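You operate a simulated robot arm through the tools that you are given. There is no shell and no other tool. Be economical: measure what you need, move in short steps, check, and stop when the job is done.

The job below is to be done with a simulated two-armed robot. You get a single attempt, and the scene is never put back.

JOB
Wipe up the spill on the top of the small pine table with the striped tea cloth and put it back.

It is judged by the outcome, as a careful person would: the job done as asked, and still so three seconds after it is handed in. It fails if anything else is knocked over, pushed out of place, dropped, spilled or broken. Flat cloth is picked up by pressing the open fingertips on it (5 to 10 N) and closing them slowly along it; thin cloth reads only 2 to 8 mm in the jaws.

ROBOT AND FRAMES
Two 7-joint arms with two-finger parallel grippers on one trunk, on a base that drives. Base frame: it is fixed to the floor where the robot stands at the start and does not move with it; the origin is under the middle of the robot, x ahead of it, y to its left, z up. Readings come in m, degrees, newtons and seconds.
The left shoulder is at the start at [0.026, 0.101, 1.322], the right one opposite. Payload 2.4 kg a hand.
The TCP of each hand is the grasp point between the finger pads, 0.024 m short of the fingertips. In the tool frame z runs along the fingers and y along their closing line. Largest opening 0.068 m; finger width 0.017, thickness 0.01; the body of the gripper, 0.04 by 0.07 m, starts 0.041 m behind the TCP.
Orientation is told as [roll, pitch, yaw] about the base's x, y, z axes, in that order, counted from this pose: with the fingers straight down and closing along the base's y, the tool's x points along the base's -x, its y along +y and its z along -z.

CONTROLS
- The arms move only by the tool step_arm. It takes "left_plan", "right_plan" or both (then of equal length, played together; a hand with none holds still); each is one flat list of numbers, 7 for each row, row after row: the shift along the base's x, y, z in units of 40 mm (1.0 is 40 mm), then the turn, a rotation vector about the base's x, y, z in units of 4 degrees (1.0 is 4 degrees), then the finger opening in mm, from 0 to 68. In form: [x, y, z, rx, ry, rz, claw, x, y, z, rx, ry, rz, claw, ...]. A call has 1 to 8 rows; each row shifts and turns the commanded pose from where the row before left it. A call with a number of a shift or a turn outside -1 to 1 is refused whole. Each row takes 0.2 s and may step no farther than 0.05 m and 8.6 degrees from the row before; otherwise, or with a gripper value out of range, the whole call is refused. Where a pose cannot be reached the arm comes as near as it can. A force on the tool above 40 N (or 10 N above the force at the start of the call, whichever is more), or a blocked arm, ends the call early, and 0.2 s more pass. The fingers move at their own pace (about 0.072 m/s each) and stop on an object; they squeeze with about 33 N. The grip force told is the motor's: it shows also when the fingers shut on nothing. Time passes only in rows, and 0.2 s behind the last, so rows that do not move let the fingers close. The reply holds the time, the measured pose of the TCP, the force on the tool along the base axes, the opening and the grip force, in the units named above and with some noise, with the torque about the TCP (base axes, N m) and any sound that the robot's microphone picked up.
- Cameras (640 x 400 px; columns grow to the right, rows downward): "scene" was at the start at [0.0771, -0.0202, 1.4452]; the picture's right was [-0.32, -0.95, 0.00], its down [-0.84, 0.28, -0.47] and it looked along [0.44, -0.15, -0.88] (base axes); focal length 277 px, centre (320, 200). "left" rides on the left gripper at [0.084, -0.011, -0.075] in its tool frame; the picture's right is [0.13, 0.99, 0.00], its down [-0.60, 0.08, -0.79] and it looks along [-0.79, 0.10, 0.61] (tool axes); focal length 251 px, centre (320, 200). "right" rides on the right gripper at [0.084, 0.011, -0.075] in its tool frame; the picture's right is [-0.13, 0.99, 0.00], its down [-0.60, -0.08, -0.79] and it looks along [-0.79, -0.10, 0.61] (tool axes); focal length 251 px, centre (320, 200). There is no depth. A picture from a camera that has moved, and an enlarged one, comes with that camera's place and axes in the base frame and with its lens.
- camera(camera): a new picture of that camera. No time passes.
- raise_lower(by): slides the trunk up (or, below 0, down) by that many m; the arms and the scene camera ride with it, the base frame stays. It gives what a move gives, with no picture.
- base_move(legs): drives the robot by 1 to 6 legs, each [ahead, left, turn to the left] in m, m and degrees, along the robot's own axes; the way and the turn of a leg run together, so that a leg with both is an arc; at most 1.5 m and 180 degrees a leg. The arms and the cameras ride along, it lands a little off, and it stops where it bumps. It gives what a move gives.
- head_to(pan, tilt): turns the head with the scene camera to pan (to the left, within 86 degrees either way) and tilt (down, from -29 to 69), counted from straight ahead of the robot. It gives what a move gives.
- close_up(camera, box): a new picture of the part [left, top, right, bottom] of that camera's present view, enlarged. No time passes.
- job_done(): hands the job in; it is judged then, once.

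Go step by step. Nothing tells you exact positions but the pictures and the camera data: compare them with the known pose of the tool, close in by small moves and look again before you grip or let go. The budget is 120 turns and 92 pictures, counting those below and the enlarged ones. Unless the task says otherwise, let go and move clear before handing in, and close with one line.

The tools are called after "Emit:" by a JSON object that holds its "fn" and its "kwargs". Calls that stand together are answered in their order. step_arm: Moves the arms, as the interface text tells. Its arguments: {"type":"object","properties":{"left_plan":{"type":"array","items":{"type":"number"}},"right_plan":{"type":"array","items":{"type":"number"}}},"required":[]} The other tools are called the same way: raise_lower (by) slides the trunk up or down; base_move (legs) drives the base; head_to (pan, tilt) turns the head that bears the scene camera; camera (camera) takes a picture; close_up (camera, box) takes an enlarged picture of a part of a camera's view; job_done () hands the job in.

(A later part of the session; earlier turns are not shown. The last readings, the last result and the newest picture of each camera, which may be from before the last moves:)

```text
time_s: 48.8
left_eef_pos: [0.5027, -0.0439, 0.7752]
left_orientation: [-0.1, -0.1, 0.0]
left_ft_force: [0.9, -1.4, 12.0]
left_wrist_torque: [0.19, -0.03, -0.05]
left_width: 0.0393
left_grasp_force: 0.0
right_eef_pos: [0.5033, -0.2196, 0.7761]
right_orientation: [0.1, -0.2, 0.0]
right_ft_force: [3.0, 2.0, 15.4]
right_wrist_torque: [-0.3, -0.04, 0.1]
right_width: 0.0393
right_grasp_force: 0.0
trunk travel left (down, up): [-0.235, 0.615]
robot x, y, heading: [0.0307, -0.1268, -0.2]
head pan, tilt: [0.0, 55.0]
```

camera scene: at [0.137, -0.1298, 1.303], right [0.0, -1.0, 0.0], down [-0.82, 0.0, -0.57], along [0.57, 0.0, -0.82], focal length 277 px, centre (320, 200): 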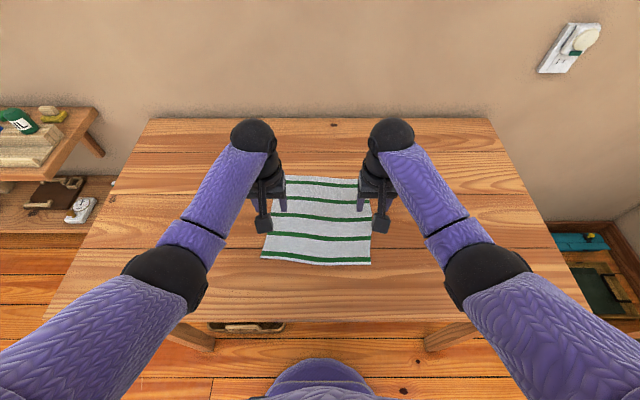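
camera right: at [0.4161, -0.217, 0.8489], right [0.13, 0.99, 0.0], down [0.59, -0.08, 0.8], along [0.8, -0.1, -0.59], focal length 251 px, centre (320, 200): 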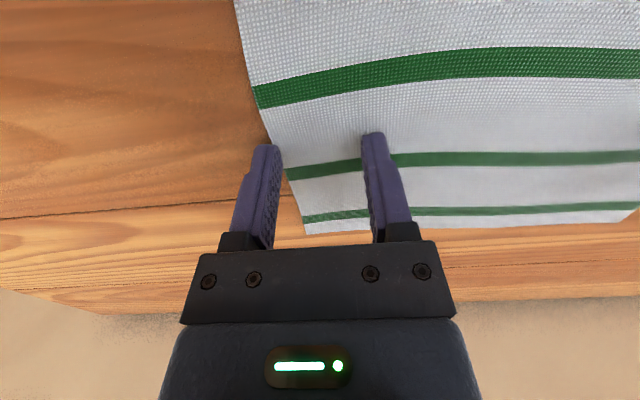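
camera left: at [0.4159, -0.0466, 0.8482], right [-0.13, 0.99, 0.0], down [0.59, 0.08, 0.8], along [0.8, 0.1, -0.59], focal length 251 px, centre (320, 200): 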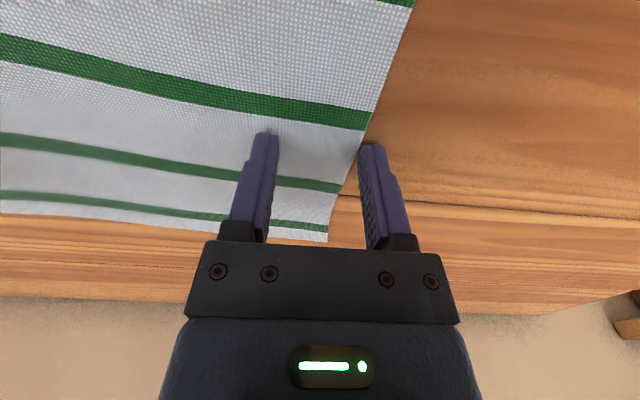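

Pressing 12–15 N; I'll ease off about 1 mm and close the fingers slowly along the cloth.

Emit:
{"fn": "step_arm", "kwargs": {"right_plan": [0, 0, 0.025, 0, 0, 0, 40, 0, 0, 0, 0, 0, 0, 34, 0, 0, 0, 0, 0, 0, 28, 0, 0, 0, 0, 0, 0, 22, 0, 0, 0, 0, 0, 0, 16, 0, 0, 0, 0, 0, 0, 10, 0, 0, 0, 0, 0, 0, 4, 0, 0, 0, 0, 0, 0, 0], "left_plan": [0, 0, 0.015, 0, 0, 0, 40, 0, 0, 0, 0, 0, 0, 34, 0, 0, 0, 0, 0, 0, 28, 0, 0, 0, 0, 0, 0, 22, 0, 0, 0, 0, 0, 0, 16, 0, 0, 0, 0, 0, 0, 10, 0, 0, 0, 0, 0, 0, 4, 0, 0, 0, 0, 0, 0, 0]}}

Emit:
{"fn": "camera", "kwargs": {"camera": "right"}}

Emit:
{"fn": "camera", "kwargs": {"camera": "left"}}

```text
time_s: 50.6
left_eef_pos: [0.5018, -0.0447, 0.7756]
left_orientation: [-0.2, -0.1, -0.1]
left_ft_force: [-0.2, -5.6, 22.6]
left_wrist_torque: [-0.04, 0.09, -0.08]
left_width: 0.0021
left_grasp_force: 26.4
right_eef_pos: [0.5019, -0.2187, 0.776]
right_orientation: [0.0, -0.1, 0.0]
right_ft_force: [0.1, 10.5, 3.3]
right_wrist_torque: [0.22, -0.03, 0.0]
right_width: 0.0019
right_grasp_force: 25.8
trunk travel left (down, up): [-0.235, 0.615]
robot x, y, heading: [0.0291, -0.1297, 0.2]
head pan, tilt: [0.0, 55.0]
```

```text
56 pictures are left
camera right: at [0.4182, -0.208, 0.8508], right [0.13, 0.99, 0.0], down [0.6, -0.08, 0.79], along [0.79, -0.1, -0.61], focal length 251 px, centre (320, 200)
```

right: 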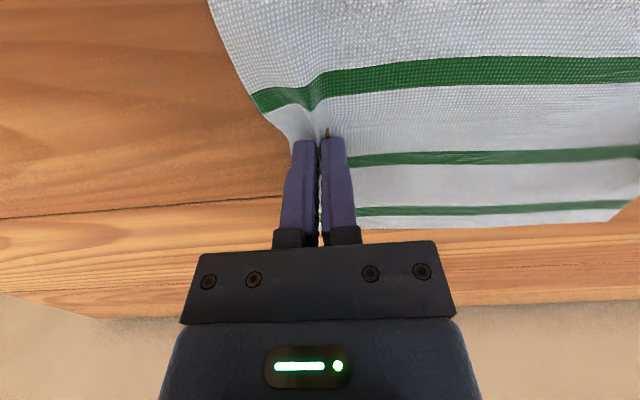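

```text
55 pictures are left
camera left: at [0.4181, -0.0553, 0.8498], right [-0.13, 0.99, 0.0], down [0.6, 0.08, 0.79], along [0.79, 0.1, -0.61], focal length 251 px, centre (320, 200)
```

left: 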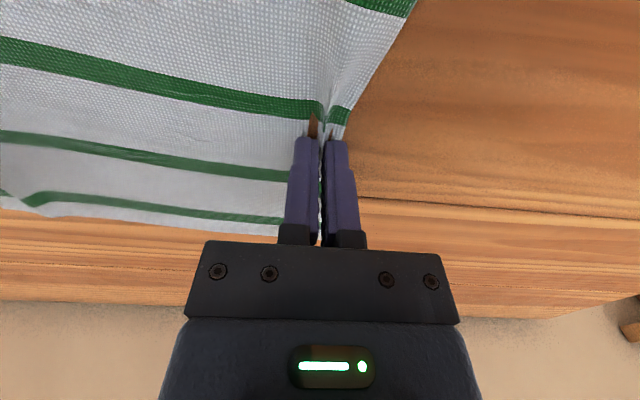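

Both hands hold the cloth. I lift it slightly and drive right and back so the right grip comes near the spill.

Emit:
{"fn": "step_arm", "kwargs": {"right_plan": [0, 0, 0.25, 0, 0, 0, 0, 0, 0, 0.25, 0, 0, 0, 0], "left_plan": [0, 0, 0.25, 0, 0, 0, 0, 0, 0, 0.25, 0, 0, 0, 0]}}

Emit:
{"fn": "base_move", "kwargs": {"legs": [[-0.065, -0.17, 0]]}}

Emit:
{"fn": "camera", "kwargs": {"camera": "right"}}

Emit:
{"fn": "camera", "kwargs": {"camera": "scene"}}

```text
time_s: 51.2
left_eef_pos: [0.5013, -0.0451, 0.7933]
left_orientation: [-0.1, 0.2, -0.1]
left_ft_force: [-0.5, -8.4, -0.5]
left_wrist_torque: [-0.2, -0.03, -0.08]
left_width: 0.0022
left_grasp_force: 26.1
right_eef_pos: [0.504, -0.2184, 0.7932]
right_orientation: [0.0, -0.1, -0.1]
right_ft_force: [0.2, 9.6, 0.7]
right_wrist_torque: [0.22, -0.02, -0.01]
right_width: 0.0021
right_grasp_force: 26.0
trunk travel left (down, up): [-0.235, 0.615]
robot x, y, heading: [0.0326, -0.1288, 0.1]
head pan, tilt: [0.0, 55.0]
```

```text
time_s: 52.7
left_eef_pos: [0.4364, -0.2159, 0.7943]
left_orientation: [-0.1, 0.0, -0.1]
left_ft_force: [-0.5, -8.1, 0.2]
left_wrist_torque: [-0.23, -0.02, -0.06]
left_width: 0.0022
left_grasp_force: 26.3
right_eef_pos: [0.4377, -0.3894, 0.7941]
right_orientation: [0.0, 0.0, -0.1]
right_ft_force: [0.8, 8.8, 0.9]
right_wrist_torque: [0.17, -0.05, -0.01]
right_width: 0.0019
right_grasp_force: 26.3
trunk travel left (down, up): [-0.235, 0.615]
robot x, y, heading: [-0.0344, -0.3001, -0.2]
head pan, tilt: [0.0, 55.0]
```

```text
54 pictures are left
camera right: at [0.3534, -0.3785, 0.8688], right [0.13, 0.99, 0.0], down [0.6, -0.08, 0.79], along [0.79, -0.1, -0.61], focal length 251 px, centre (320, 200)
```

right: 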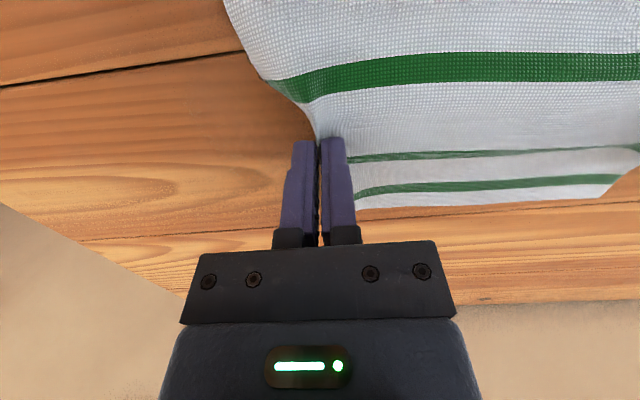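

```text
53 pictures are left
camera scene: at [0.1006, -0.2997, 1.1512], right [0.0, -1.0, 0.0], down [-0.82, 0.0, -0.57], along [0.57, 0.0, -0.82], focal length 277 px, centre (320, 200)
```

scene: 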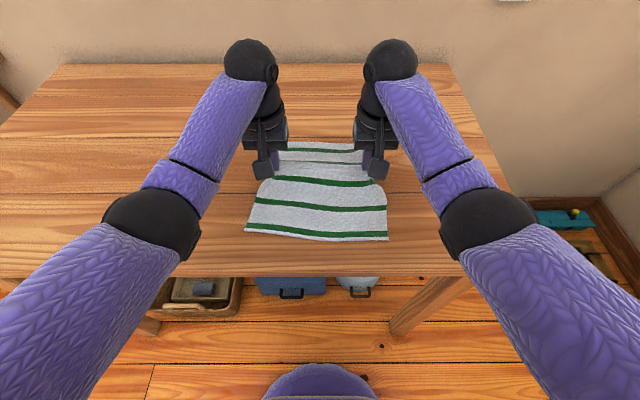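

Emit:
{"fn": "close_up", "kwargs": {"camera": "right", "box": [100, 0, 320, 150]}}

```text
2.67 times, centred on (210, 75) of right
camera zoom: at [0.3534, -0.3785, 0.8688], right [0.13, 0.99, 0.0], down [0.6, -0.08, 0.79], along [0.79, -0.1, -0.61], focal length 670 px, centre (613, 533)
```

zoom: 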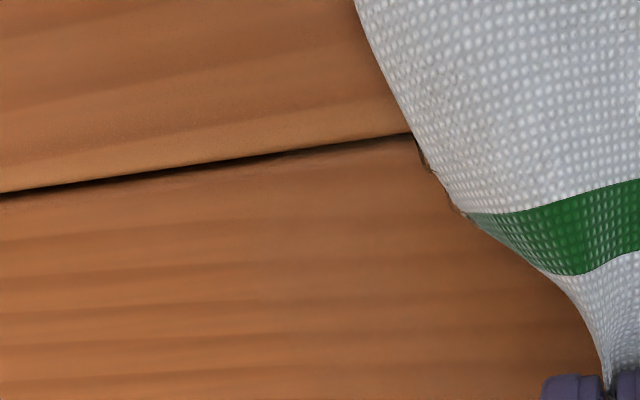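

I see the spill's edge just right of the grip (spill ≈ x 0.397–0.472, y -0.456 to -0.397). Now I lower to press the cloth down.

Emit:
{"fn": "step_arm", "kwargs": {"right_plan": [0, 0.1, -0.25, 0, 0, 0, 0, 0, 0, -0.2, 0, 0, 0, 0, 0, 0, -0.05, 0, 0, 0, 0], "left_plan": [0, 0, -0.25, 0, 0, 0, 0, 0, 0, -0.2, 0, 0, 0, 0, 0, 0, 0, 0, 0, 0, 0]}}

```text
time_s: 53.5
left_eef_pos: [0.4363, -0.2157, 0.7767]
left_orientation: [-0.2, 0.0, -0.1]
left_ft_force: [0.1, -2.6, -0.3]
left_wrist_torque: [-0.1, 0.01, -0.06]
left_width: 0.0019
left_grasp_force: 26.8
right_eef_pos: [0.4371, -0.3859, 0.7768]
right_orientation: [0.1, -0.3, -0.2]
right_ft_force: [1.1, 2.7, 23.8]
right_wrist_torque: [-0.02, -0.08, 0.03]
right_width: 0.002
right_grasp_force: 26.3
trunk travel left (down, up): [-0.235, 0.615]
robot x, y, heading: [-0.0348, -0.3013, -0.4]
head pan, tilt: [0.0, 55.0]
```

Right presses a bit hard; I ease off and begin sweeping across the spill.

Emit:
{"fn": "step_arm", "kwargs": {"right_plan": [0, 0, 0.03, 0, 0, 0, 0, 0, -0.5, 0, 0, 0, 0, 0, 0, -0.6, 0, 0, 0, 0, 0, 0, -0.6, 0, 0, 0, 0, 0, 0, -0.5, 0, 0, 0, 0, 0], "left_plan": [0, 0, 0, 0, 0, 0, 0, 0, -0.5, 0, 0, 0, 0, 0, 0, -0.6, 0, 0, 0, 0, 0, 0, -0.6, 0, 0, 0, 0, 0, 0, -0.5, 0, 0, 0, 0, 0]}}

Emit:
{"fn": "camera", "kwargs": {"camera": "right"}}

Emit:
{"fn": "camera", "kwargs": {"camera": "scene"}}

```text
time_s: 54.7
left_eef_pos: [0.4356, -0.3039, 0.7782]
left_orientation: [0.0, -0.1, -0.1]
left_ft_force: [-0.4, -1.8, 0.0]
left_wrist_torque: [-0.01, 0.01, -0.02]
left_width: 0.0022
left_grasp_force: 26.5
right_eef_pos: [0.4382, -0.4717, 0.7752]
right_orientation: [0.0, -0.1, -0.1]
right_ft_force: [0.7, 8.3, 19.8]
right_wrist_torque: [0.17, -0.05, 0.02]
right_width: 0.0018
right_grasp_force: 26.3
trunk travel left (down, up): [-0.235, 0.615]
robot x, y, heading: [-0.0347, -0.3005, 0.1]
head pan, tilt: [0.0, 55.0]
```

```text
51 pictures are left
camera right: at [0.3537, -0.4621, 0.8513], right [0.13, 0.99, 0.0], down [0.6, -0.08, 0.79], along [0.79, -0.1, -0.61], focal length 251 px, centre (320, 200)
```

right: 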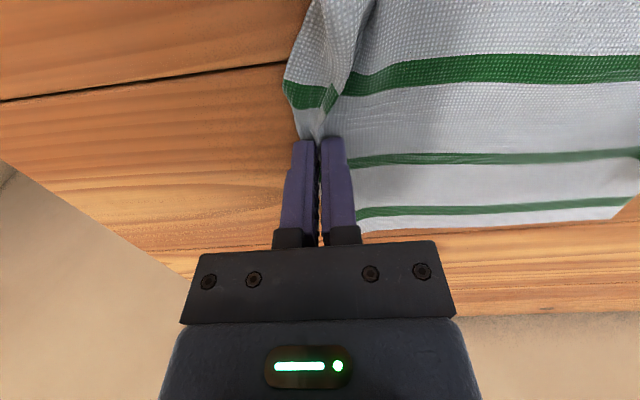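

```text
50 pictures are left
camera scene: at [0.0991, -0.2983, 1.1514], right [0.0, -1.0, 0.0], down [-0.82, 0.0, -0.57], along [0.57, 0.0, -0.82], focal length 277 px, centre (320, 200)
```

scene: 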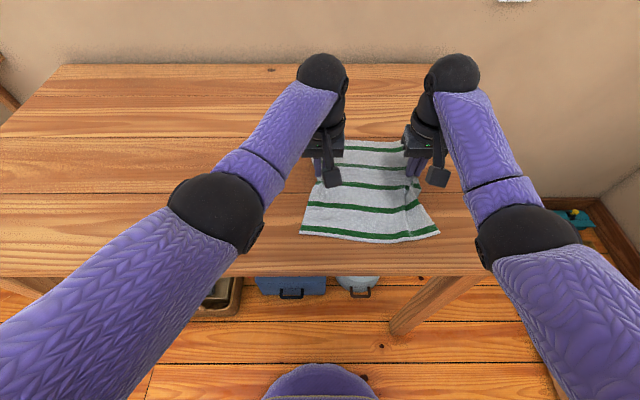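

The sweep works and the cloth stays flat. More passes follow at neighbouring x positions to cover the whole patch.

Emit:
{"fn": "step_arm", "kwargs": {"right_plan": [-0.5, 0, 0.02, 0, 0, 0, 0, 0, 0.75, 0, 0, 0, 0, 0, 0, 0.75, 0, 0, 0, 0, 0, 0, 0.75, 0, 0, 0, 0, 0, -0.4, 0, 0, 0, 0, 0, 0, 0, -0.75, 0, 0, 0, 0, 0, 0, -0.75, 0, 0, 0, 0, 0, 0, -0.75, 0, 0, 0, 0, 0], "left_plan": [-0.5, 0, -0.02, 0, 0, 0, 0, 0, 0.75, 0, 0, 0, 0, 0, 0, 0.75, 0, 0, 0, 0, 0, 0, 0.75, 0, 0, 0, 0, 0, -0.4, 0, 0, 0, 0, 0, 0, 0, -0.75, 0, 0, 0, 0, 0, 0, -0.75, 0, 0, 0, 0, 0, 0, -0.75, 0, 0, 0, 0, 0]}}

Emit:
{"fn": "step_arm", "kwargs": {"right_plan": [1, 0, 0, 0, 0, 0, 0, 0.3, 0.75, 0, 0, 0, 0, 0, 0, 0.75, 0, 0, 0, 0, 0, 0, 0.75, 0, 0, 0, 0, 0, 0.4, 0, 0, 0, 0, 0, 0, 0, -0.75, 0, 0, 0, 0, 0, 0, -0.75, 0, 0, 0, 0, 0, 0, -0.75, 0, 0, 0, 0, 0], "left_plan": [1, 0, 0, 0, 0, 0, 0, 0.3, 0.75, 0, 0, 0, 0, 0, 0, 0.75, 0, 0, 0, 0, 0, 0, 0.75, 0, 0, 0, 0, 0, 0.4, 0, 0, 0, 0, 0, 0, 0, -0.75, 0, 0, 0, 0, 0, 0, -0.75, 0, 0, 0, 0, 0, 0, -0.75, 0, 0, 0, 0, 0]}}

Emit:
{"fn": "camera", "kwargs": {"camera": "right"}}

```text
time_s: 56.5
left_eef_pos: [0.3988, -0.3019, 0.7764]
left_orientation: [-0.2, -0.1, -0.1]
left_ft_force: [-1.4, -3.5, 3.2]
left_wrist_torque: [-0.1, 0.03, -0.03]
left_width: 0.002
left_grasp_force: 26.9
right_eef_pos: [0.4008, -0.4742, 0.7758]
right_orientation: [0.0, 0.0, -0.1]
right_ft_force: [-0.7, 10.0, 19.9]
right_wrist_torque: [0.15, 0.06, 0.01]
right_width: 0.0021
right_grasp_force: 25.7
trunk travel left (down, up): [-0.235, 0.615]
robot x, y, heading: [-0.0339, -0.2995, -0.2]
head pan, tilt: [0.0, 55.0]
```

```text
time_s: 58.3
left_eef_pos: [0.4526, -0.2973, 0.7771]
left_orientation: [-0.2, 0.0, -0.2]
left_ft_force: [1.5, -12.6, 0.0]
left_wrist_torque: [-0.29, -0.04, -0.07]
left_width: 0.0022
left_grasp_force: 26.1
left hand out of reach, approached as far as the arm can: row 7, 8
right_eef_pos: [0.4681, -0.4742, 0.7764]
right_orientation: [0.1, 0.1, -0.1]
right_ft_force: [-1.3, 12.3, 1.7]
right_wrist_torque: [0.3, 0.05, -0.02]
right_width: 0.0019
right_grasp_force: 26.1
trunk travel left (down, up): [-0.235, 0.615]
robot x, y, heading: [-0.0349, -0.2991, -0.1]
head pan, tilt: [0.0, 55.0]
```

```text
49 pictures are left
camera right: at [0.3841, -0.463, 0.852], right [0.13, 0.99, 0.0], down [0.61, -0.08, 0.79], along [0.79, -0.1, -0.61], focal length 251 px, centre (320, 200)
```

right: 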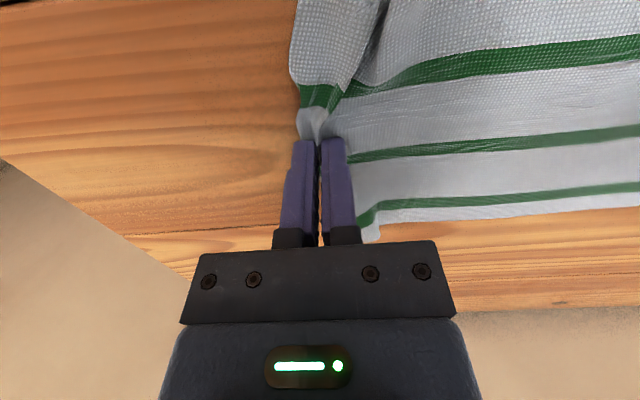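

Left reached its limit there. I move the cloth back to the left, lifting slightly, and look at the spot.

Emit:
{"fn": "step_arm", "kwargs": {"right_plan": [0, 0.75, 0, 0, 0, 0, 0, 0, 0.75, 0, 0, 0, 0, 0, 0, 0.75, 0, 0, 0, 0, 0, -0.2, 0.75, 0.2, 0, 0, 0, 0, 0, 0.75, 0.3, 0, 0, 0, 0], "left_plan": [0, 0.75, 0, 0, 0, 0, 0, 0, 0.75, 0, 0, 0, 0, 0, 0, 0.75, 0, 0, 0, 0, 0, -0.2, 0.75, 0.2, 0, 0, 0, 0, 0, 0.75, 0.3, 0, 0, 0, 0]}}

Emit:
{"fn": "camera", "kwargs": {"camera": "right"}}

Emit:
{"fn": "close_up", "kwargs": {"camera": "scene", "box": [330, 100, 500, 206]}}

```text
time_s: 59.5
left_eef_pos: [0.4814, -0.152, 0.7894]
left_orientation: [-0.1, 0.2, -0.1]
left_ft_force: [-2.2, -6.7, 0.7]
left_wrist_torque: [-0.14, 0.02, -0.05]
left_width: 0.0023
left_grasp_force: 26.4
left hand out of reach, approached as far as the arm can: row 1, 2, 3, 4, 5
right_eef_pos: [0.4611, -0.3226, 0.7943]
right_orientation: [0.0, 0.0, -0.1]
right_ft_force: [1.8, 6.3, 0.0]
right_wrist_torque: [0.16, -0.03, 0.02]
right_width: 0.0019
right_grasp_force: 26.2
trunk travel left (down, up): [-0.235, 0.615]
robot x, y, heading: [-0.0331, -0.2984, -0.3]
head pan, tilt: [0.0, 55.0]
```

```text
48 pictures are left
camera right: at [0.3774, -0.3117, 0.8701], right [0.13, 0.99, 0.0], down [0.6, -0.08, 0.79], along [0.79, -0.1, -0.61], focal length 251 px, centre (320, 200)
```

right: 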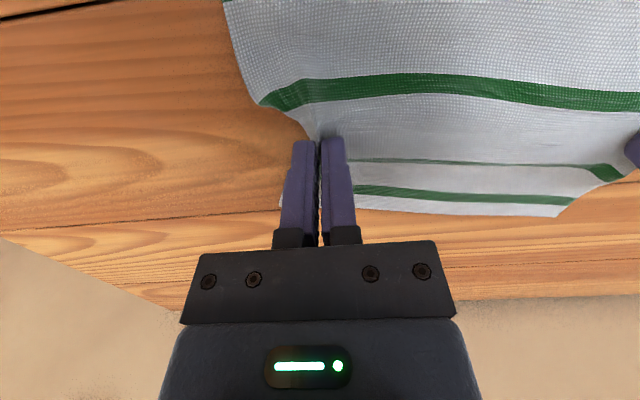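

```text
3.76 times, centred on (415, 153) of scene
camera zoom: at [0.1006, -0.2995, 1.1511], right [0.0, -1.0, 0.0], down [-0.82, 0.0, -0.57], along [0.57, 0.0, -0.82], focal length 1043 px, centre (-38, 377)
```

zoom: 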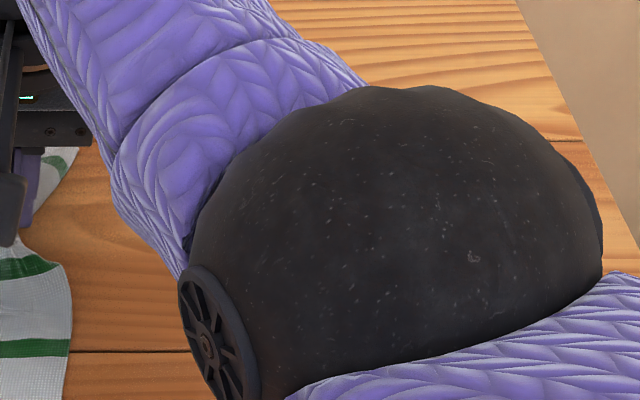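

Emit:
{"fn": "close_up", "kwargs": {"camera": "right", "box": [0, 0, 300, 190]}}

```text
2.11 times, centred on (150, 95) of right
camera zoom: at [0.3774, -0.3117, 0.8701], right [0.13, 0.99, 0.0], down [0.6, -0.08, 0.79], along [0.79, -0.1, -0.61], focal length 529 px, centre (678, 421)
```

zoom: 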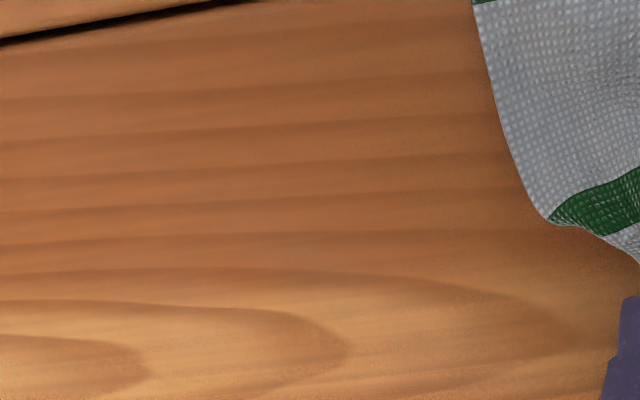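

The grain looks crisp again. For certainty I back up a little to see the whole spot with the right camera before returning the cloth.

Emit:
{"fn": "base_move", "kwargs": {"legs": [[-0.08, 0, 0]]}}

Emit:
{"fn": "close_up", "kwargs": {"camera": "right", "box": [80, 80, 320, 230]}}

```text
time_s: 60.5
left_eef_pos: [0.4023, -0.1538, 0.7896]
left_orientation: [0.0, 0.2, -0.2]
left_ft_force: [-0.4, -5.4, 0.5]
left_wrist_torque: [-0.14, 0.02, -0.01]
left_width: 0.0022
left_grasp_force: 26.4
right_eef_pos: [0.3812, -0.3236, 0.7955]
right_orientation: [0.0, -0.1, -0.2]
right_ft_force: [0.3, 4.8, 0.1]
right_wrist_torque: [0.15, -0.03, -0.01]
right_width: 0.0019
right_grasp_force: 26.1
trunk travel left (down, up): [-0.235, 0.615]
robot x, y, heading: [-0.1157, -0.3006, -0.0]
head pan, tilt: [0.0, 55.0]
```

```text
2.67 times, centred on (200, 155) of right
camera zoom: at [0.2974, -0.3123, 0.8703], right [0.13, 0.99, 0.0], down [0.6, -0.08, 0.79], along [0.79, -0.1, -0.61], focal length 670 px, centre (640, 320)
```

zoom: 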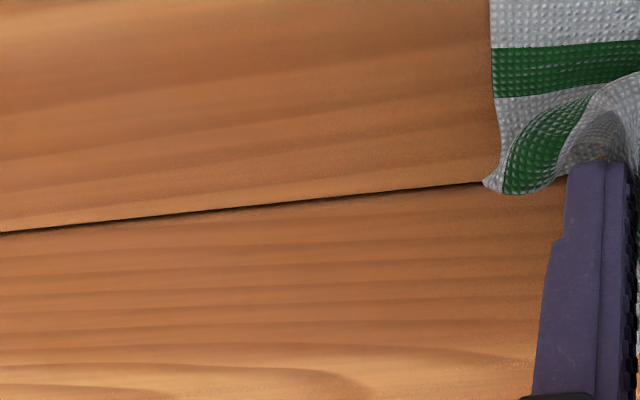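

The spot is clean with crisp grain and a clear plank seam. Now I take the cloth back to its original place.

Emit:
{"fn": "base_move", "kwargs": {"legs": [[0.125, 0.14, 0]]}}

```text
time_s: 62.1
left_eef_pos: [0.5273, -0.0115, 0.7899]
left_orientation: [-0.1, 0.1, -0.2]
left_ft_force: [-0.4, -5.5, 0.0]
left_wrist_torque: [-0.11, 0.0, -0.03]
left_width: 0.0024
left_grasp_force: 26.3
right_eef_pos: [0.5072, -0.1815, 0.7959]
right_orientation: [0.1, 0.0, -0.2]
right_ft_force: [0.3, 5.3, 0.2]
right_wrist_torque: [0.12, 0.0, -0.02]
right_width: 0.0019
right_grasp_force: 26.5
trunk travel left (down, up): [-0.235, 0.615]
robot x, y, heading: [0.0126, -0.1559, -0.2]
head pan, tilt: [0.0, 55.0]
```

Slightly past in y; let me check how the cloth is lying before laying it down.

Emit:
{"fn": "step_arm", "kwargs": {"right_plan": [-0.1, -0.5, 0, 0, 0, 0, 0, 0, -0.42, 0, 0, 0, 0, 0], "left_plan": [-0.3, -0.4, 0, 0, 0, 0, 0, -0.3, -0.4, 0.1, 0, 0, 0, 0]}}

Emit:
{"fn": "camera", "kwargs": {"camera": "scene"}}

Emit:
{"fn": "camera", "kwargs": {"camera": "right"}}

Emit:
{"fn": "camera", "kwargs": {"camera": "left"}}

```text
time_s: 62.7
left_eef_pos: [0.5248, -0.046, 0.7904]
left_orientation: [-0.2, 0.1, -0.3]
left_ft_force: [-2.6, -11.6, 0.3]
left_wrist_torque: [-0.27, 0.04, -0.07]
left_width: 0.0023
left_grasp_force: 26.1
left hand out of reach, approached as far as the arm can: row 1, 2
right_eef_pos: [0.5025, -0.2194, 0.7949]
right_orientation: [0.2, 0.0, -0.2]
right_ft_force: [1.1, 11.4, -0.6]
right_wrist_torque: [0.27, -0.03, -0.01]
right_width: 0.0017
right_grasp_force: 25.7
trunk travel left (down, up): [-0.235, 0.615]
robot x, y, heading: [0.0118, -0.1548, -0.3]
head pan, tilt: [0.0, 55.0]
```

```text
44 pictures are left
camera scene: at [0.1463, -0.1581, 1.1512], right [-0.01, -1.0, 0.0], down [-0.82, 0.0, -0.57], along [0.57, 0.0, -0.82], focal length 277 px, centre (320, 200)
```

scene: 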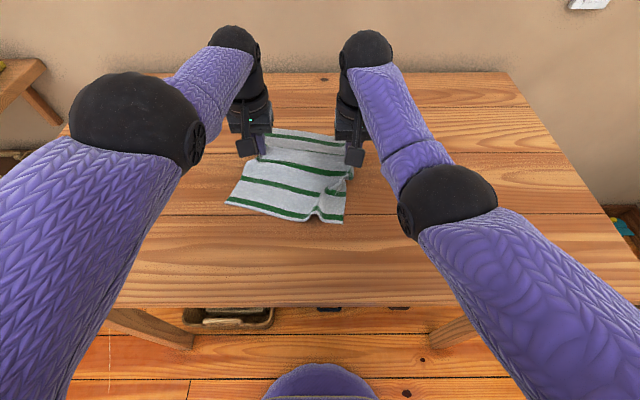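

```text
43 pictures are left
camera right: at [0.4186, -0.2081, 0.8705], right [0.13, 0.99, 0.0], down [0.6, -0.08, 0.79], along [0.79, -0.1, -0.61], focal length 251 px, centre (320, 200)
```

right: 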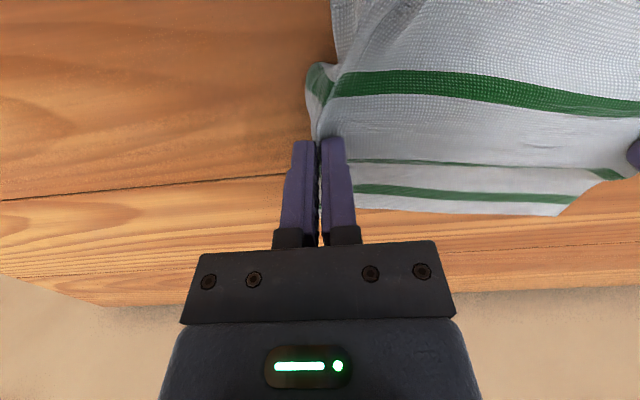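

```text
42 pictures are left
camera left: at [0.4419, -0.0565, 0.8657], right [-0.12, 0.99, 0.0], down [0.61, 0.08, 0.79], along [0.79, 0.1, -0.61], focal length 251 px, centre (320, 200)
```

left: 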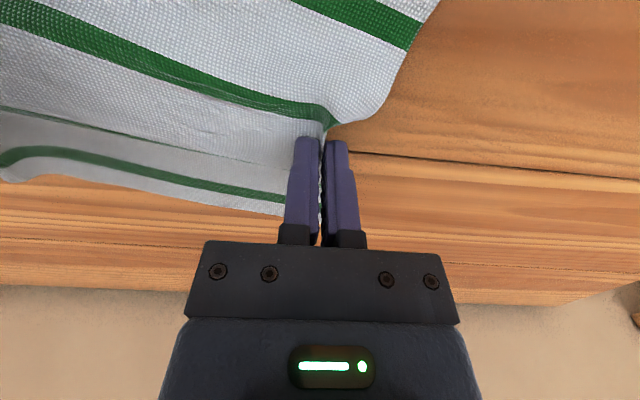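

The cloth lies reasonably; the left hand is about 2 cm too far forward. I pull the left hand back toward x = 0.50.

Emit:
{"fn": "step_arm", "kwargs": {"left_plan": [-0.5, 0, 0, 0, 0, 0, 0, -0.5, 0, 0, 0, 0, 0, 0]}}

```text
time_s: 63.3
left_eef_pos: [0.5261, -0.0465, 0.789]
left_orientation: [0.0, 0.1, -0.3]
left_ft_force: [-1.5, -10.3, 1.1]
left_wrist_torque: [-0.26, 0.03, -0.05]
left_width: 0.0022
left_grasp_force: 26.0
left hand out of reach, approached as far as the arm can: row 1, 2
right_eef_pos: [0.5028, -0.2192, 0.7957]
right_orientation: [0.0, 0.0, -0.3]
right_ft_force: [1.5, 9.9, 0.0]
right_wrist_torque: [0.25, -0.07, -0.04]
right_width: 0.0021
right_grasp_force: 26.3
trunk travel left (down, up): [-0.235, 0.615]
robot x, y, heading: [0.0109, -0.1576, -0.3]
head pan, tilt: [0.0, 55.0]
```

Emit:
{"fn": "step_arm", "kwargs": {"left_plan": [-0.5, 0, 0, 0, 0, 0, 0, -0.5, 0, 0, 0, 0, 0, 0]}}

Emit:
{"fn": "head_to", "kwargs": {"pan": 20, "tilt": 30}}

Emit:
{"fn": "camera", "kwargs": {"camera": "scene"}}

```text
time_s: 63.9
left_eef_pos: [0.5244, -0.0493, 0.7862]
left_orientation: [0.0, 0.1, -0.2]
left_ft_force: [-0.3, -5.2, 0.5]
left_wrist_torque: [-0.14, 0.03, -0.07]
left_width: 0.0022
left_grasp_force: 26.1
left hand out of reach, approached as far as the arm can: row 1, 2
right_eef_pos: [0.504, -0.2194, 0.7942]
right_orientation: [0.0, 0.0, -0.4]
right_ft_force: [1.7, 6.3, -0.9]
right_wrist_torque: [0.13, -0.01, 0.0]
right_width: 0.0022
right_grasp_force: 26.2
trunk travel left (down, up): [-0.235, 0.615]
robot x, y, heading: [0.0127, -0.1573, -0.2]
head pan, tilt: [0.0, 55.0]
```

```text
time_s: 64.8
left_eef_pos: [0.525, -0.0493, 0.7853]
left_orientation: [0.0, 0.1, -0.1]
left_ft_force: [-1.2, -4.8, 0.0]
left_wrist_torque: [-0.13, 0.0, 0.0]
left_width: 0.0023
left_grasp_force: 26.2
right_eef_pos: [0.503, -0.2197, 0.7953]
right_orientation: [0.1, 0.0, -0.2]
right_ft_force: [0.9, 5.2, -0.2]
right_wrist_torque: [0.13, -0.04, 0.01]
right_width: 0.0021
right_grasp_force: 26.1
trunk travel left (down, up): [-0.235, 0.615]
robot x, y, heading: [0.0097, -0.1567, -0.1]
head pan, tilt: [20.0, 30.0]
```

```text
41 pictures are left
camera scene: at [0.1593, -0.1272, 1.1871], right [0.34, -0.94, 0.0], down [-0.47, -0.17, -0.87], along [0.81, 0.29, -0.5], focal length 277 px, centre (320, 200)
```

scene: 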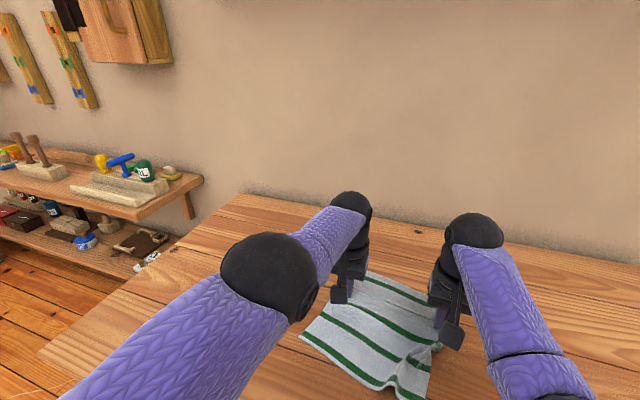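

The left arm is at a joint limit and won't pull back, so I shift the base back 2 cm and push the right hand forward by the same amount.

Emit:
{"fn": "step_arm", "kwargs": {"left_plan": [1, 0, 0, 0, 0, 0, 0], "right_plan": [0.3, 0, 0, 0, 0, 0, 0]}}

Emit:
{"fn": "base_move", "kwargs": {"legs": [[-0.02, 0.0, 0]]}}

```text
time_s: 65.2
left_eef_pos: [0.527, -0.0459, 0.7914]
left_orientation: [-0.1, 0.1, -0.3]
left_ft_force: [-0.2, -7.6, 0.3]
left_wrist_torque: [-0.14, 0.05, -0.05]
left_width: 0.002
left_grasp_force: 26.1
left hand out of reach, approached as far as the arm can: row 1
right_eef_pos: [0.5141, -0.2188, 0.7956]
right_orientation: [0.0, -0.1, -0.2]
right_ft_force: [0.0, 7.4, -0.1]
right_wrist_torque: [0.19, -0.03, -0.03]
right_width: 0.002
right_grasp_force: 25.4
trunk travel left (down, up): [-0.235, 0.615]
robot x, y, heading: [0.0119, -0.1601, -0.5]
head pan, tilt: [20.0, 30.0]
```

```text
time_s: 66.0
left_eef_pos: [0.5076, -0.0465, 0.7901]
left_orientation: [-0.1, 0.1, -0.3]
left_ft_force: [-0.8, -6.8, 0.4]
left_wrist_torque: [-0.16, 0.05, -0.04]
left_width: 0.0021
left_grasp_force: 26.3
right_eef_pos: [0.4948, -0.218, 0.7947]
right_orientation: [0.2, 0.0, -0.1]
right_ft_force: [1.4, 7.5, 0.2]
right_wrist_torque: [0.2, -0.01, 0.01]
right_width: 0.0019
right_grasp_force: 25.9
trunk travel left (down, up): [-0.235, 0.615]
robot x, y, heading: [-0.0095, -0.1588, -0.2]
head pan, tilt: [20.0, 30.0]
```

Now both hands are near x = 0.50. I even out the right and lower both to lay the cloth down.

Emit:
{"fn": "step_arm", "kwargs": {"left_plan": [0, 0, -0.15, 0, 0, 0, 0, 0, 0, -0.15, 0, 0, 0, 0], "right_plan": [0.2, -0.04, -0.2, 0, 0, 0, 0, 0, 0, -0.22, 0, 0, 0, 0]}}

Emit:
{"fn": "camera", "kwargs": {"camera": "right"}}

Emit:
{"fn": "camera", "kwargs": {"camera": "left"}}

```text
time_s: 66.6
left_eef_pos: [0.505, -0.0445, 0.7794]
left_orientation: [-0.2, 0.2, -0.3]
left_ft_force: [-2.0, -12.3, 0.7]
left_wrist_torque: [-0.33, 0.03, -0.08]
left_width: 0.0021
left_grasp_force: 26.4
right_eef_pos: [0.4957, -0.222, 0.7797]
right_orientation: [0.2, 0.0, -0.1]
right_ft_force: [1.3, 11.8, -0.4]
right_wrist_torque: [0.29, -0.05, 0.0]
right_width: 0.002
right_grasp_force: 26.1
right hand out of reach, approached as far as the arm can: row 1
trunk travel left (down, up): [-0.235, 0.615]
robot x, y, heading: [-0.0116, -0.1552, -0.4]
head pan, tilt: [20.0, 30.0]
```

```text
40 pictures are left
camera right: at [0.4119, -0.2102, 0.8547], right [0.13, 0.99, 0.0], down [0.6, -0.08, 0.79], along [0.79, -0.1, -0.61], focal length 251 px, centre (320, 200)
```

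right: 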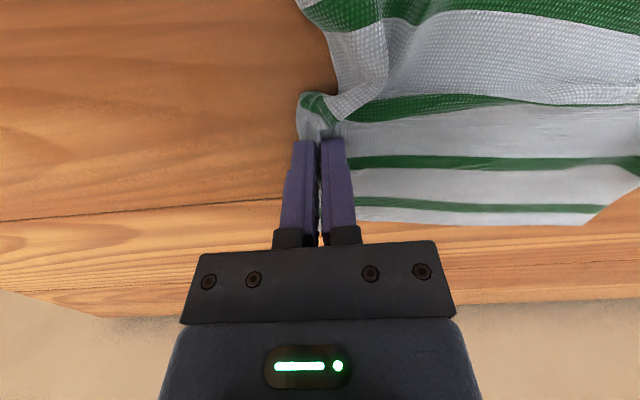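

```text
39 pictures are left
camera left: at [0.4215, -0.0562, 0.8531], right [-0.12, 0.99, 0.0], down [0.61, 0.08, 0.79], along [0.79, 0.1, -0.61], focal length 251 px, centre (320, 200)
```

left: 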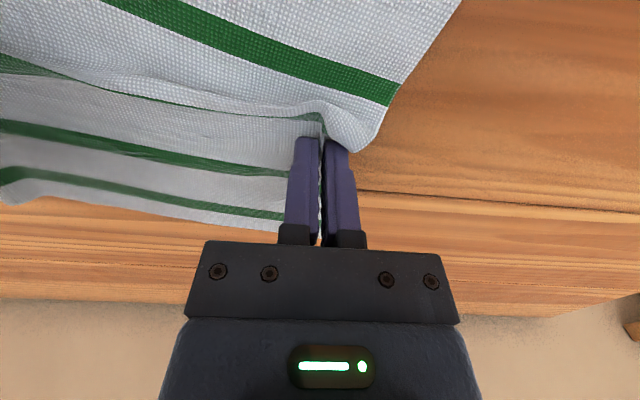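

The near half is a bit rumpled. I'll nudge forward 2 cm to straighten it, then release and look.

Emit:
{"fn": "base_move", "kwargs": {"legs": [[0.025, 0.0, 0]]}}

Emit:
{"fn": "step_arm", "kwargs": {"left_plan": [0, 0, 0, 0, 0, 0, 12, 0, 0, 0, 0, 0, 0, 30, 0, 0, 0, 0, 0, 0, 40, 0, 0, 0.5, 0, 0, 0, 40, 0, 0, 1, 0, 0, 0, 40, 0, 0, 1, 0, 0, 0, 40], "right_plan": [0, 0, 0, 0, 0, 0, 12, 0, 0, 0, 0, 0, 0, 30, 0, 0, 0, 0, 0, 0, 40, 0, 0, 0.5, 0, 0, 0, 40, 0, 0, 1, 0, 0, 0, 40, 0, 0, 1, 0, 0, 0, 40]}}

Emit:
{"fn": "camera", "kwargs": {"camera": "right"}}

Emit:
{"fn": "camera", "kwargs": {"camera": "left"}}

```text
time_s: 67.4
left_eef_pos: [0.53, -0.0456, 0.779]
left_orientation: [-0.1, 0.2, -0.3]
left_ft_force: [-1.0, -13.7, -0.1]
left_wrist_torque: [-0.3, 0.02, -0.07]
left_width: 0.0022
left_grasp_force: 26.1
right_eef_pos: [0.5216, -0.2218, 0.78]
right_orientation: [0.1, -0.1, -0.2]
right_ft_force: [0.8, 14.0, 0.0]
right_wrist_torque: [0.31, -0.01, 0.0]
right_width: 0.0019
right_grasp_force: 25.9
trunk travel left (down, up): [-0.235, 0.615]
robot x, y, heading: [0.0178, -0.1583, -0.3]
head pan, tilt: [20.0, 30.0]
```

```text
time_s: 68.8
left_eef_pos: [0.5353, -0.0457, 0.8774]
left_orientation: [-0.1, 0.0, -0.3]
left_ft_force: [0.2, 0.5, 0.1]
left_wrist_torque: [0.02, 0.05, -0.01]
left_width: 0.0403
left_grasp_force: 0.1
left hand out of reach, approached as far as the arm can: row 5
right_eef_pos: [0.5224, -0.2222, 0.8781]
right_orientation: [0.1, 0.1, -0.2]
right_ft_force: [0.6, -0.3, -0.3]
right_wrist_torque: [0.01, -0.04, 0.0]
right_width: 0.04
right_grasp_force: 0.0
trunk travel left (down, up): [-0.235, 0.615]
robot x, y, heading: [0.0145, -0.1584, -0.4]
head pan, tilt: [20.0, 30.0]
```

```text
38 pictures are left
camera right: at [0.4378, -0.2115, 0.9539], right [0.13, 0.99, 0.0], down [0.6, -0.08, 0.79], along [0.79, -0.1, -0.61], focal length 251 px, centre (320, 200)
```

right: 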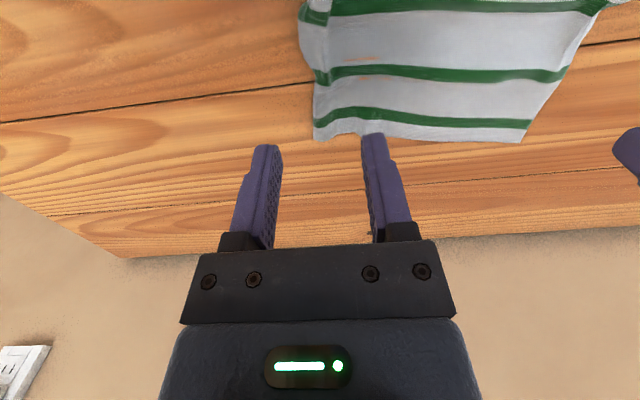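

```text
37 pictures are left
camera left: at [0.4521, -0.0567, 0.9524], right [-0.12, 0.99, 0.0], down [0.61, 0.08, 0.79], along [0.79, 0.1, -0.61], focal length 251 px, centre (320, 200)
```

left: 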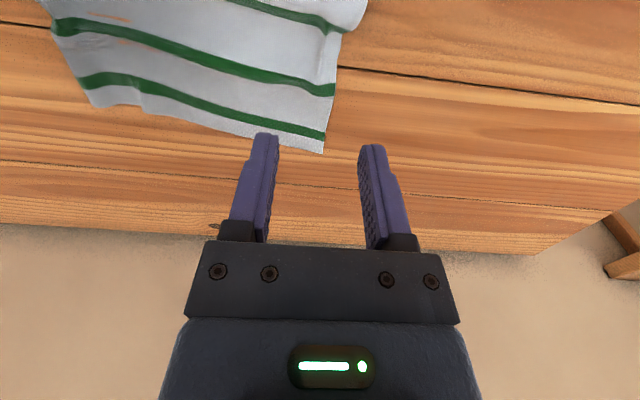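

Released. I back off and look at the whole cloth.

Emit:
{"fn": "base_move", "kwargs": {"legs": [[-0.3, 0, 0]]}}

Emit:
{"fn": "raise_lower", "kwargs": {"by": 0.3}}

Emit:
{"fn": "head_to", "kwargs": {"pan": 0, "tilt": 45}}

Emit:
{"fn": "camera", "kwargs": {"camera": "scene"}}

Emit:
{"fn": "camera", "kwargs": {"camera": "right"}}

```text
time_s: 70.8
left_eef_pos: [0.235, -0.044, 0.8762]
left_orientation: [0.0, 0.1, 0.0]
left_ft_force: [-0.7, 0.3, -0.5]
left_wrist_torque: [0.04, 0.03, 0.03]
left_width: 0.0402
left_grasp_force: 0.0
right_eef_pos: [0.221, -0.2202, 0.8783]
right_orientation: [0.1, 0.0, -0.1]
right_ft_force: [-0.6, 0.2, 0.2]
right_wrist_torque: [0.05, 0.01, -0.02]
right_width: 0.04
right_grasp_force: 0.1
trunk travel left (down, up): [-0.235, 0.615]
robot x, y, heading: [-0.2819, -0.1607, -0.2]
head pan, tilt: [20.0, 30.0]
```

```text
time_s: 73.8
left_eef_pos: [0.2182, -0.044, 1.2401]
left_orientation: [-0.2, -7.4, -0.1]
left_ft_force: [-0.5, 0.6, -0.3]
left_wrist_torque: [-0.02, -0.01, -0.01]
left_width: 0.0398
left_grasp_force: 0.1
right_eef_pos: [0.207, -0.2211, 1.2337]
right_orientation: [0.2, -6.8, 0.0]
right_ft_force: [-0.1, -1.1, -0.6]
right_wrist_torque: [-0.01, 0.01, 0.0]
right_width: 0.04
right_grasp_force: 0.0
trunk travel left (down, up): [-0.535, 0.315]
robot x, y, heading: [-0.2819, -0.1581, -0.2]
head pan, tilt: [20.0, 30.0]
```

```text
time_s: 74.7
left_eef_pos: [0.2176, -0.0435, 1.2418]
left_orientation: [-0.1, -7.6, -0.1]
left_ft_force: [-0.9, -0.7, -0.9]
left_wrist_torque: [-0.01, 0.03, 0.0]
left_width: 0.04
left_grasp_force: 0.0
right_eef_pos: [0.206, -0.2211, 1.2339]
right_orientation: [0.1, -6.7, 0.0]
right_ft_force: [0.0, 0.5, 1.0]
right_wrist_torque: [-0.01, -0.01, -0.01]
right_width: 0.0399
right_grasp_force: 0.1
trunk travel left (down, up): [-0.535, 0.315]
robot x, y, heading: [-0.2813, -0.1541, -0.3]
head pan, tilt: [0.0, 45.0]
```

```text
36 pictures are left
camera scene: at [-0.1849, -0.1564, 1.4672], right [0.0, -1.0, 0.0], down [-0.71, 0.0, -0.71], along [0.71, 0.0, -0.71], focal length 277 px, centre (320, 200)
```

scene: 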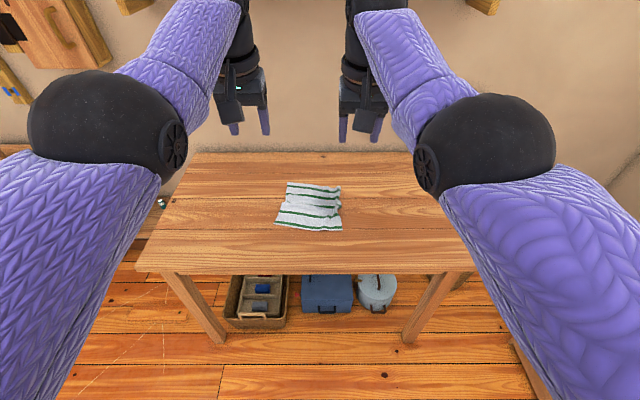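

```text
35 pictures are left
camera right: at [0.1144, -0.2093, 1.2989], right [0.13, 0.99, 0.02], down [0.51, -0.08, 0.86], along [0.85, -0.1, -0.51], focal length 251 px, centre (320, 200)
```

right: 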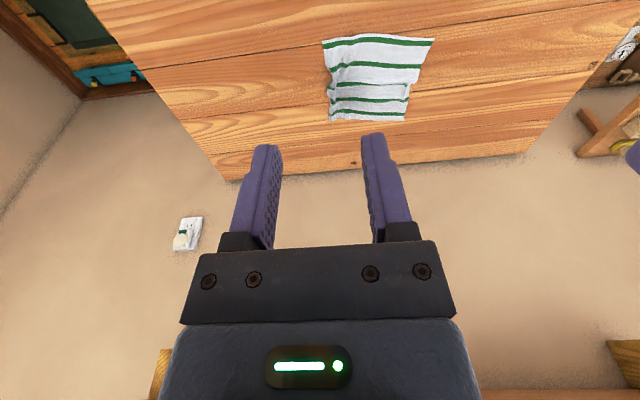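

Emit:
{"fn": "close_up", "kwargs": {"camera": "scene", "box": [262, 172, 358, 240]}}

Emit:
{"fn": "close_up", "kwargs": {"camera": "scene", "box": [330, 160, 480, 265]}}

```text
5.88 times, centred on (310, 206) of scene
camera zoom: at [-0.1849, -0.1564, 1.4672], right [0.0, -1.0, 0.0], down [-0.71, 0.0, -0.71], along [0.71, 0.0, -0.71], focal length 1629 px, centre (379, 165)
```

zoom: 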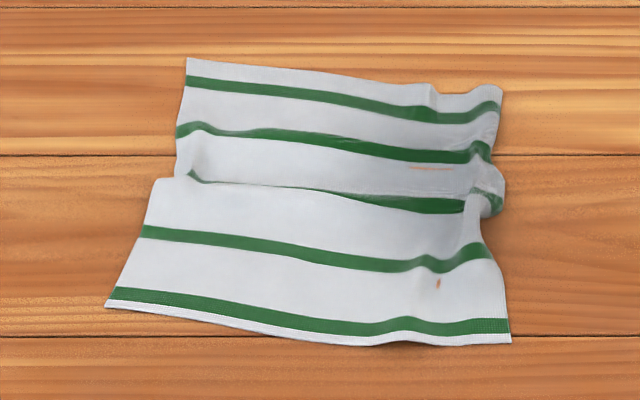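

```text
3.81 times, centred on (405, 212) of scene
camera zoom: at [-0.1849, -0.1564, 1.4672], right [0.0, -1.0, 0.0], down [-0.71, 0.0, -0.71], along [0.71, 0.0, -0.71], focal length 1055 px, centre (-4, 152)
```

zoom: 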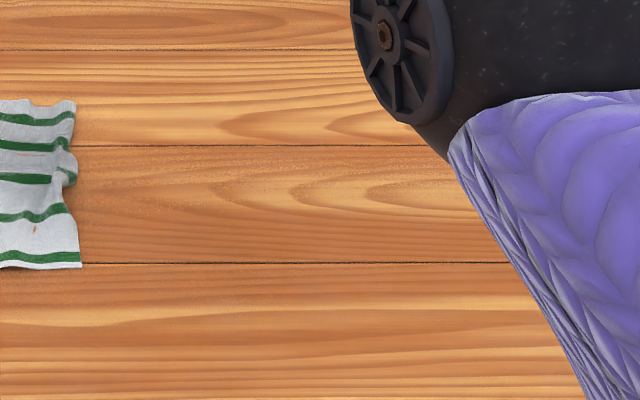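

The spill is gone and the cloth is back in place but about 3 cm forward with a crease. I'll smooth it by pressing the fingertips on the near part and drawing it back toward me.

Emit:
{"fn": "raise_lower", "kwargs": {"by": -0.3}}

Emit:
{"fn": "base_move", "kwargs": {"legs": [[0.2, 0, 0]]}}

Emit:
{"fn": "step_arm", "kwargs": {"left_plan": [0, 0, 0, 0, 0, 0, 20, 0, 0, 0, 0, 0, 0, 0], "right_plan": [0, 0.2, 0, 0, 0, 0, 20, 0, 0.2, 0, 0, 0, 0, 0]}}

```text
time_s: 77.7
left_eef_pos: [0.218, -0.0427, 0.9411]
left_orientation: [0.0, -7.4, -0.1]
left_ft_force: [0.4, -0.3, 0.2]
left_wrist_torque: [-0.01, -0.03, 0.0]
left_width: 0.0401
left_grasp_force: 0.0
right_eef_pos: [0.2165, -0.2213, 0.8977]
right_orientation: [0.0, -2.2, -0.2]
right_ft_force: [-0.9, 0.2, 0.4]
right_wrist_torque: [-0.05, -0.03, -0.05]
right_width: 0.0398
right_grasp_force: 0.0
trunk travel left (down, up): [-0.235, 0.615]
robot x, y, heading: [-0.2833, -0.1586, -0.2]
head pan, tilt: [0.0, 45.0]
```

```text
time_s: 79.2
left_eef_pos: [0.4137, -0.0412, 0.9419]
left_orientation: [-0.1, -7.5, 0.1]
left_ft_force: [-0.3, -1.0, -0.5]
left_wrist_torque: [-0.02, 0.01, 0.01]
left_width: 0.0403
left_grasp_force: 0.1
right_eef_pos: [0.4141, -0.2178, 0.8971]
right_orientation: [0.1, -2.1, 0.1]
right_ft_force: [0.2, 0.1, -0.1]
right_wrist_torque: [-0.01, -0.01, 0.02]
right_width: 0.0401
right_grasp_force: 0.2
trunk travel left (down, up): [-0.235, 0.615]
robot x, y, heading: [-0.0857, -0.1579, 0.2]
head pan, tilt: [0.0, 45.0]
```

```text
time_s: 79.8
left_eef_pos: [0.4154, -0.0405, 0.9415]
left_orientation: [0.0, -7.5, 0.2]
left_ft_force: [-0.1, 0.4, 0.7]
left_wrist_torque: [-0.04, 0.0, 0.0]
left_width: 0.0002
left_grasp_force: 22.1
right_eef_pos: [0.4138, -0.2028, 0.8969]
right_orientation: [0.1, -2.1, 0.2]
right_ft_force: [-0.5, -0.3, -0.7]
right_wrist_torque: [0.01, -0.02, 0.03]
right_width: 0.0
right_grasp_force: 22.3
trunk travel left (down, up): [-0.235, 0.615]
robot x, y, heading: [-0.0846, -0.154, 0.4]
head pan, tilt: [0.0, 45.0]
```

Emit:
{"fn": "step_arm", "kwargs": {"left_plan": [0.2, 0, -0.9, 0, 0.9, 0, 0, 0.2, 0, -0.9, 0, 0.95, 0, 0, 0.2, 0, -0.9, 0, 0, 0, 0, 0, 0, -0.7, 0, 0, 0, 0], "right_plan": [0.2, 0, -0.6, 0, 0.5, 0, 0, 0.2, 0, -0.6, 0, 0, 0, 0, 0.2, 0, -0.6, 0, 0, 0, 0, 0, 0, -0.5, 0, 0, 0, 0]}}

Emit:
{"fn": "camera", "kwargs": {"camera": "left"}}

Emit:
{"fn": "camera", "kwargs": {"camera": "right"}}

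```text
time_s: 80.8
left_eef_pos: [0.4311, -0.0401, 0.8044]
left_orientation: [-0.1, -0.2, 0.2]
left_ft_force: [0.5, -0.7, -0.2]
left_wrist_torque: [0.02, -0.04, 0.03]
left_width: 0.0
left_grasp_force: 23.4
left hand out of reach, approached as far as the arm can: row 3
right_eef_pos: [0.4213, -0.205, 0.8052]
right_orientation: [0.1, -0.2, 0.2]
right_ft_force: [-0.5, -0.2, -0.6]
right_wrist_torque: [0.0, 0.01, 0.01]
right_width: 0.0
right_grasp_force: 23.5
right hand out of reach, approached as far as the arm can: row 2, 3
trunk travel left (down, up): [-0.235, 0.615]
robot x, y, heading: [-0.0858, -0.1551, 0.3]
head pan, tilt: [0.0, 45.0]
```

```text
32 pictures are left
camera left: at [0.347, -0.0524, 0.879], right [-0.13, 0.99, 0.0], down [0.6, 0.08, 0.79], along [0.79, 0.1, -0.61], focal length 251 px, centre (320, 200)
```

left: 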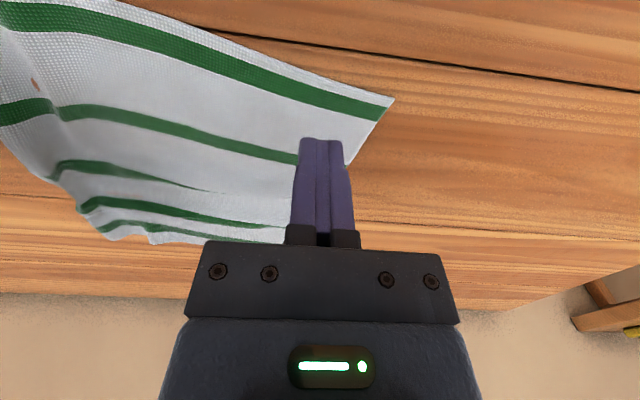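

```text
31 pictures are left
camera right: at [0.3362, -0.195, 0.8809], right [0.13, 0.99, 0.0], down [0.6, -0.08, 0.8], along [0.79, -0.1, -0.61], focal length 251 px, centre (320, 200)
```

right: 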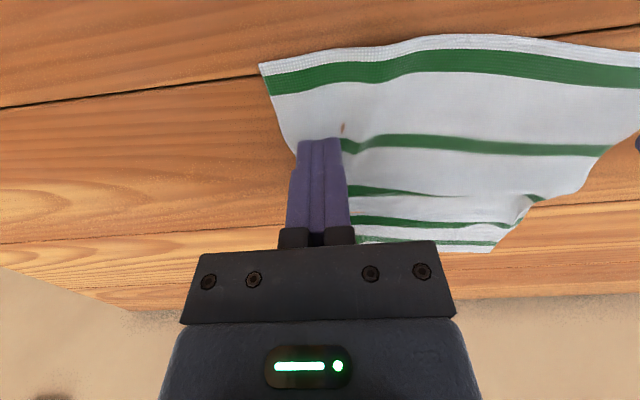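

Both hands are above the near portion. I shift a little inward, and press down.

Emit:
{"fn": "step_arm", "kwargs": {"left_plan": [0, -0.6, 0, 0, 0, 0, 0, 0, 0, -0.4, 0, 0, 0, 0, 0, 0, -0.3, 0, 0, 0, 0], "right_plan": [0, 0.4, 0, 0, 0, 0, 0, 0, 0, -0.4, 0, 0, 0, 0, 0, 0, -0.3, 0, 0, 0, 0]}}

```text
time_s: 81.6
left_eef_pos: [0.425, -0.0602, 0.7782]
left_orientation: [-0.2, 0.0, 0.2]
left_ft_force: [1.1, 0.1, 0.9]
left_wrist_torque: [0.01, -0.01, 0.0]
left_width: 0.0
left_grasp_force: 23.7
left hand out of reach, approached as far as the arm can: row 1
right_eef_pos: [0.4135, -0.1921, 0.7787]
right_orientation: [0.1, -0.3, 0.1]
right_ft_force: [-0.2, 0.7, 0.0]
right_wrist_torque: [0.01, -0.01, -0.01]
right_width: 0.0
right_grasp_force: 23.5
right hand out of reach, approached as far as the arm can: row 1
trunk travel left (down, up): [-0.235, 0.615]
robot x, y, heading: [-0.0886, -0.1572, 0.3]
head pan, tilt: [0.0, 45.0]
```

Emit:
{"fn": "step_arm", "kwargs": {"left_plan": [0, 0, -0.1, 0, 0, 0, 0, 0, 0, 0, 0, 0, 0, 0], "right_plan": [0, 0, -0.1, 0, 0, 0, 0, 0, 0, 0, 0, 0, 0, 0]}}

```text
time_s: 82.2
left_eef_pos: [0.425, -0.06, 0.7757]
left_orientation: [-0.1, -0.3, 0.1]
left_ft_force: [4.4, 0.0, 18.9]
left_wrist_torque: [0.0, 0.03, 0.0]
left_width: 0.0
left_grasp_force: 23.7
left hand out of reach, approached as far as the arm can: row 1
right_eef_pos: [0.4111, -0.1927, 0.776]
right_orientation: [0.1, -0.3, 0.2]
right_ft_force: [0.3, 0.7, 0.7]
right_wrist_torque: [-0.02, 0.0, 0.0]
right_width: 0.0
right_grasp_force: 23.5
trunk travel left (down, up): [-0.235, 0.615]
robot x, y, heading: [-0.0874, -0.1557, 0.2]
head pan, tilt: [0.0, 45.0]
```

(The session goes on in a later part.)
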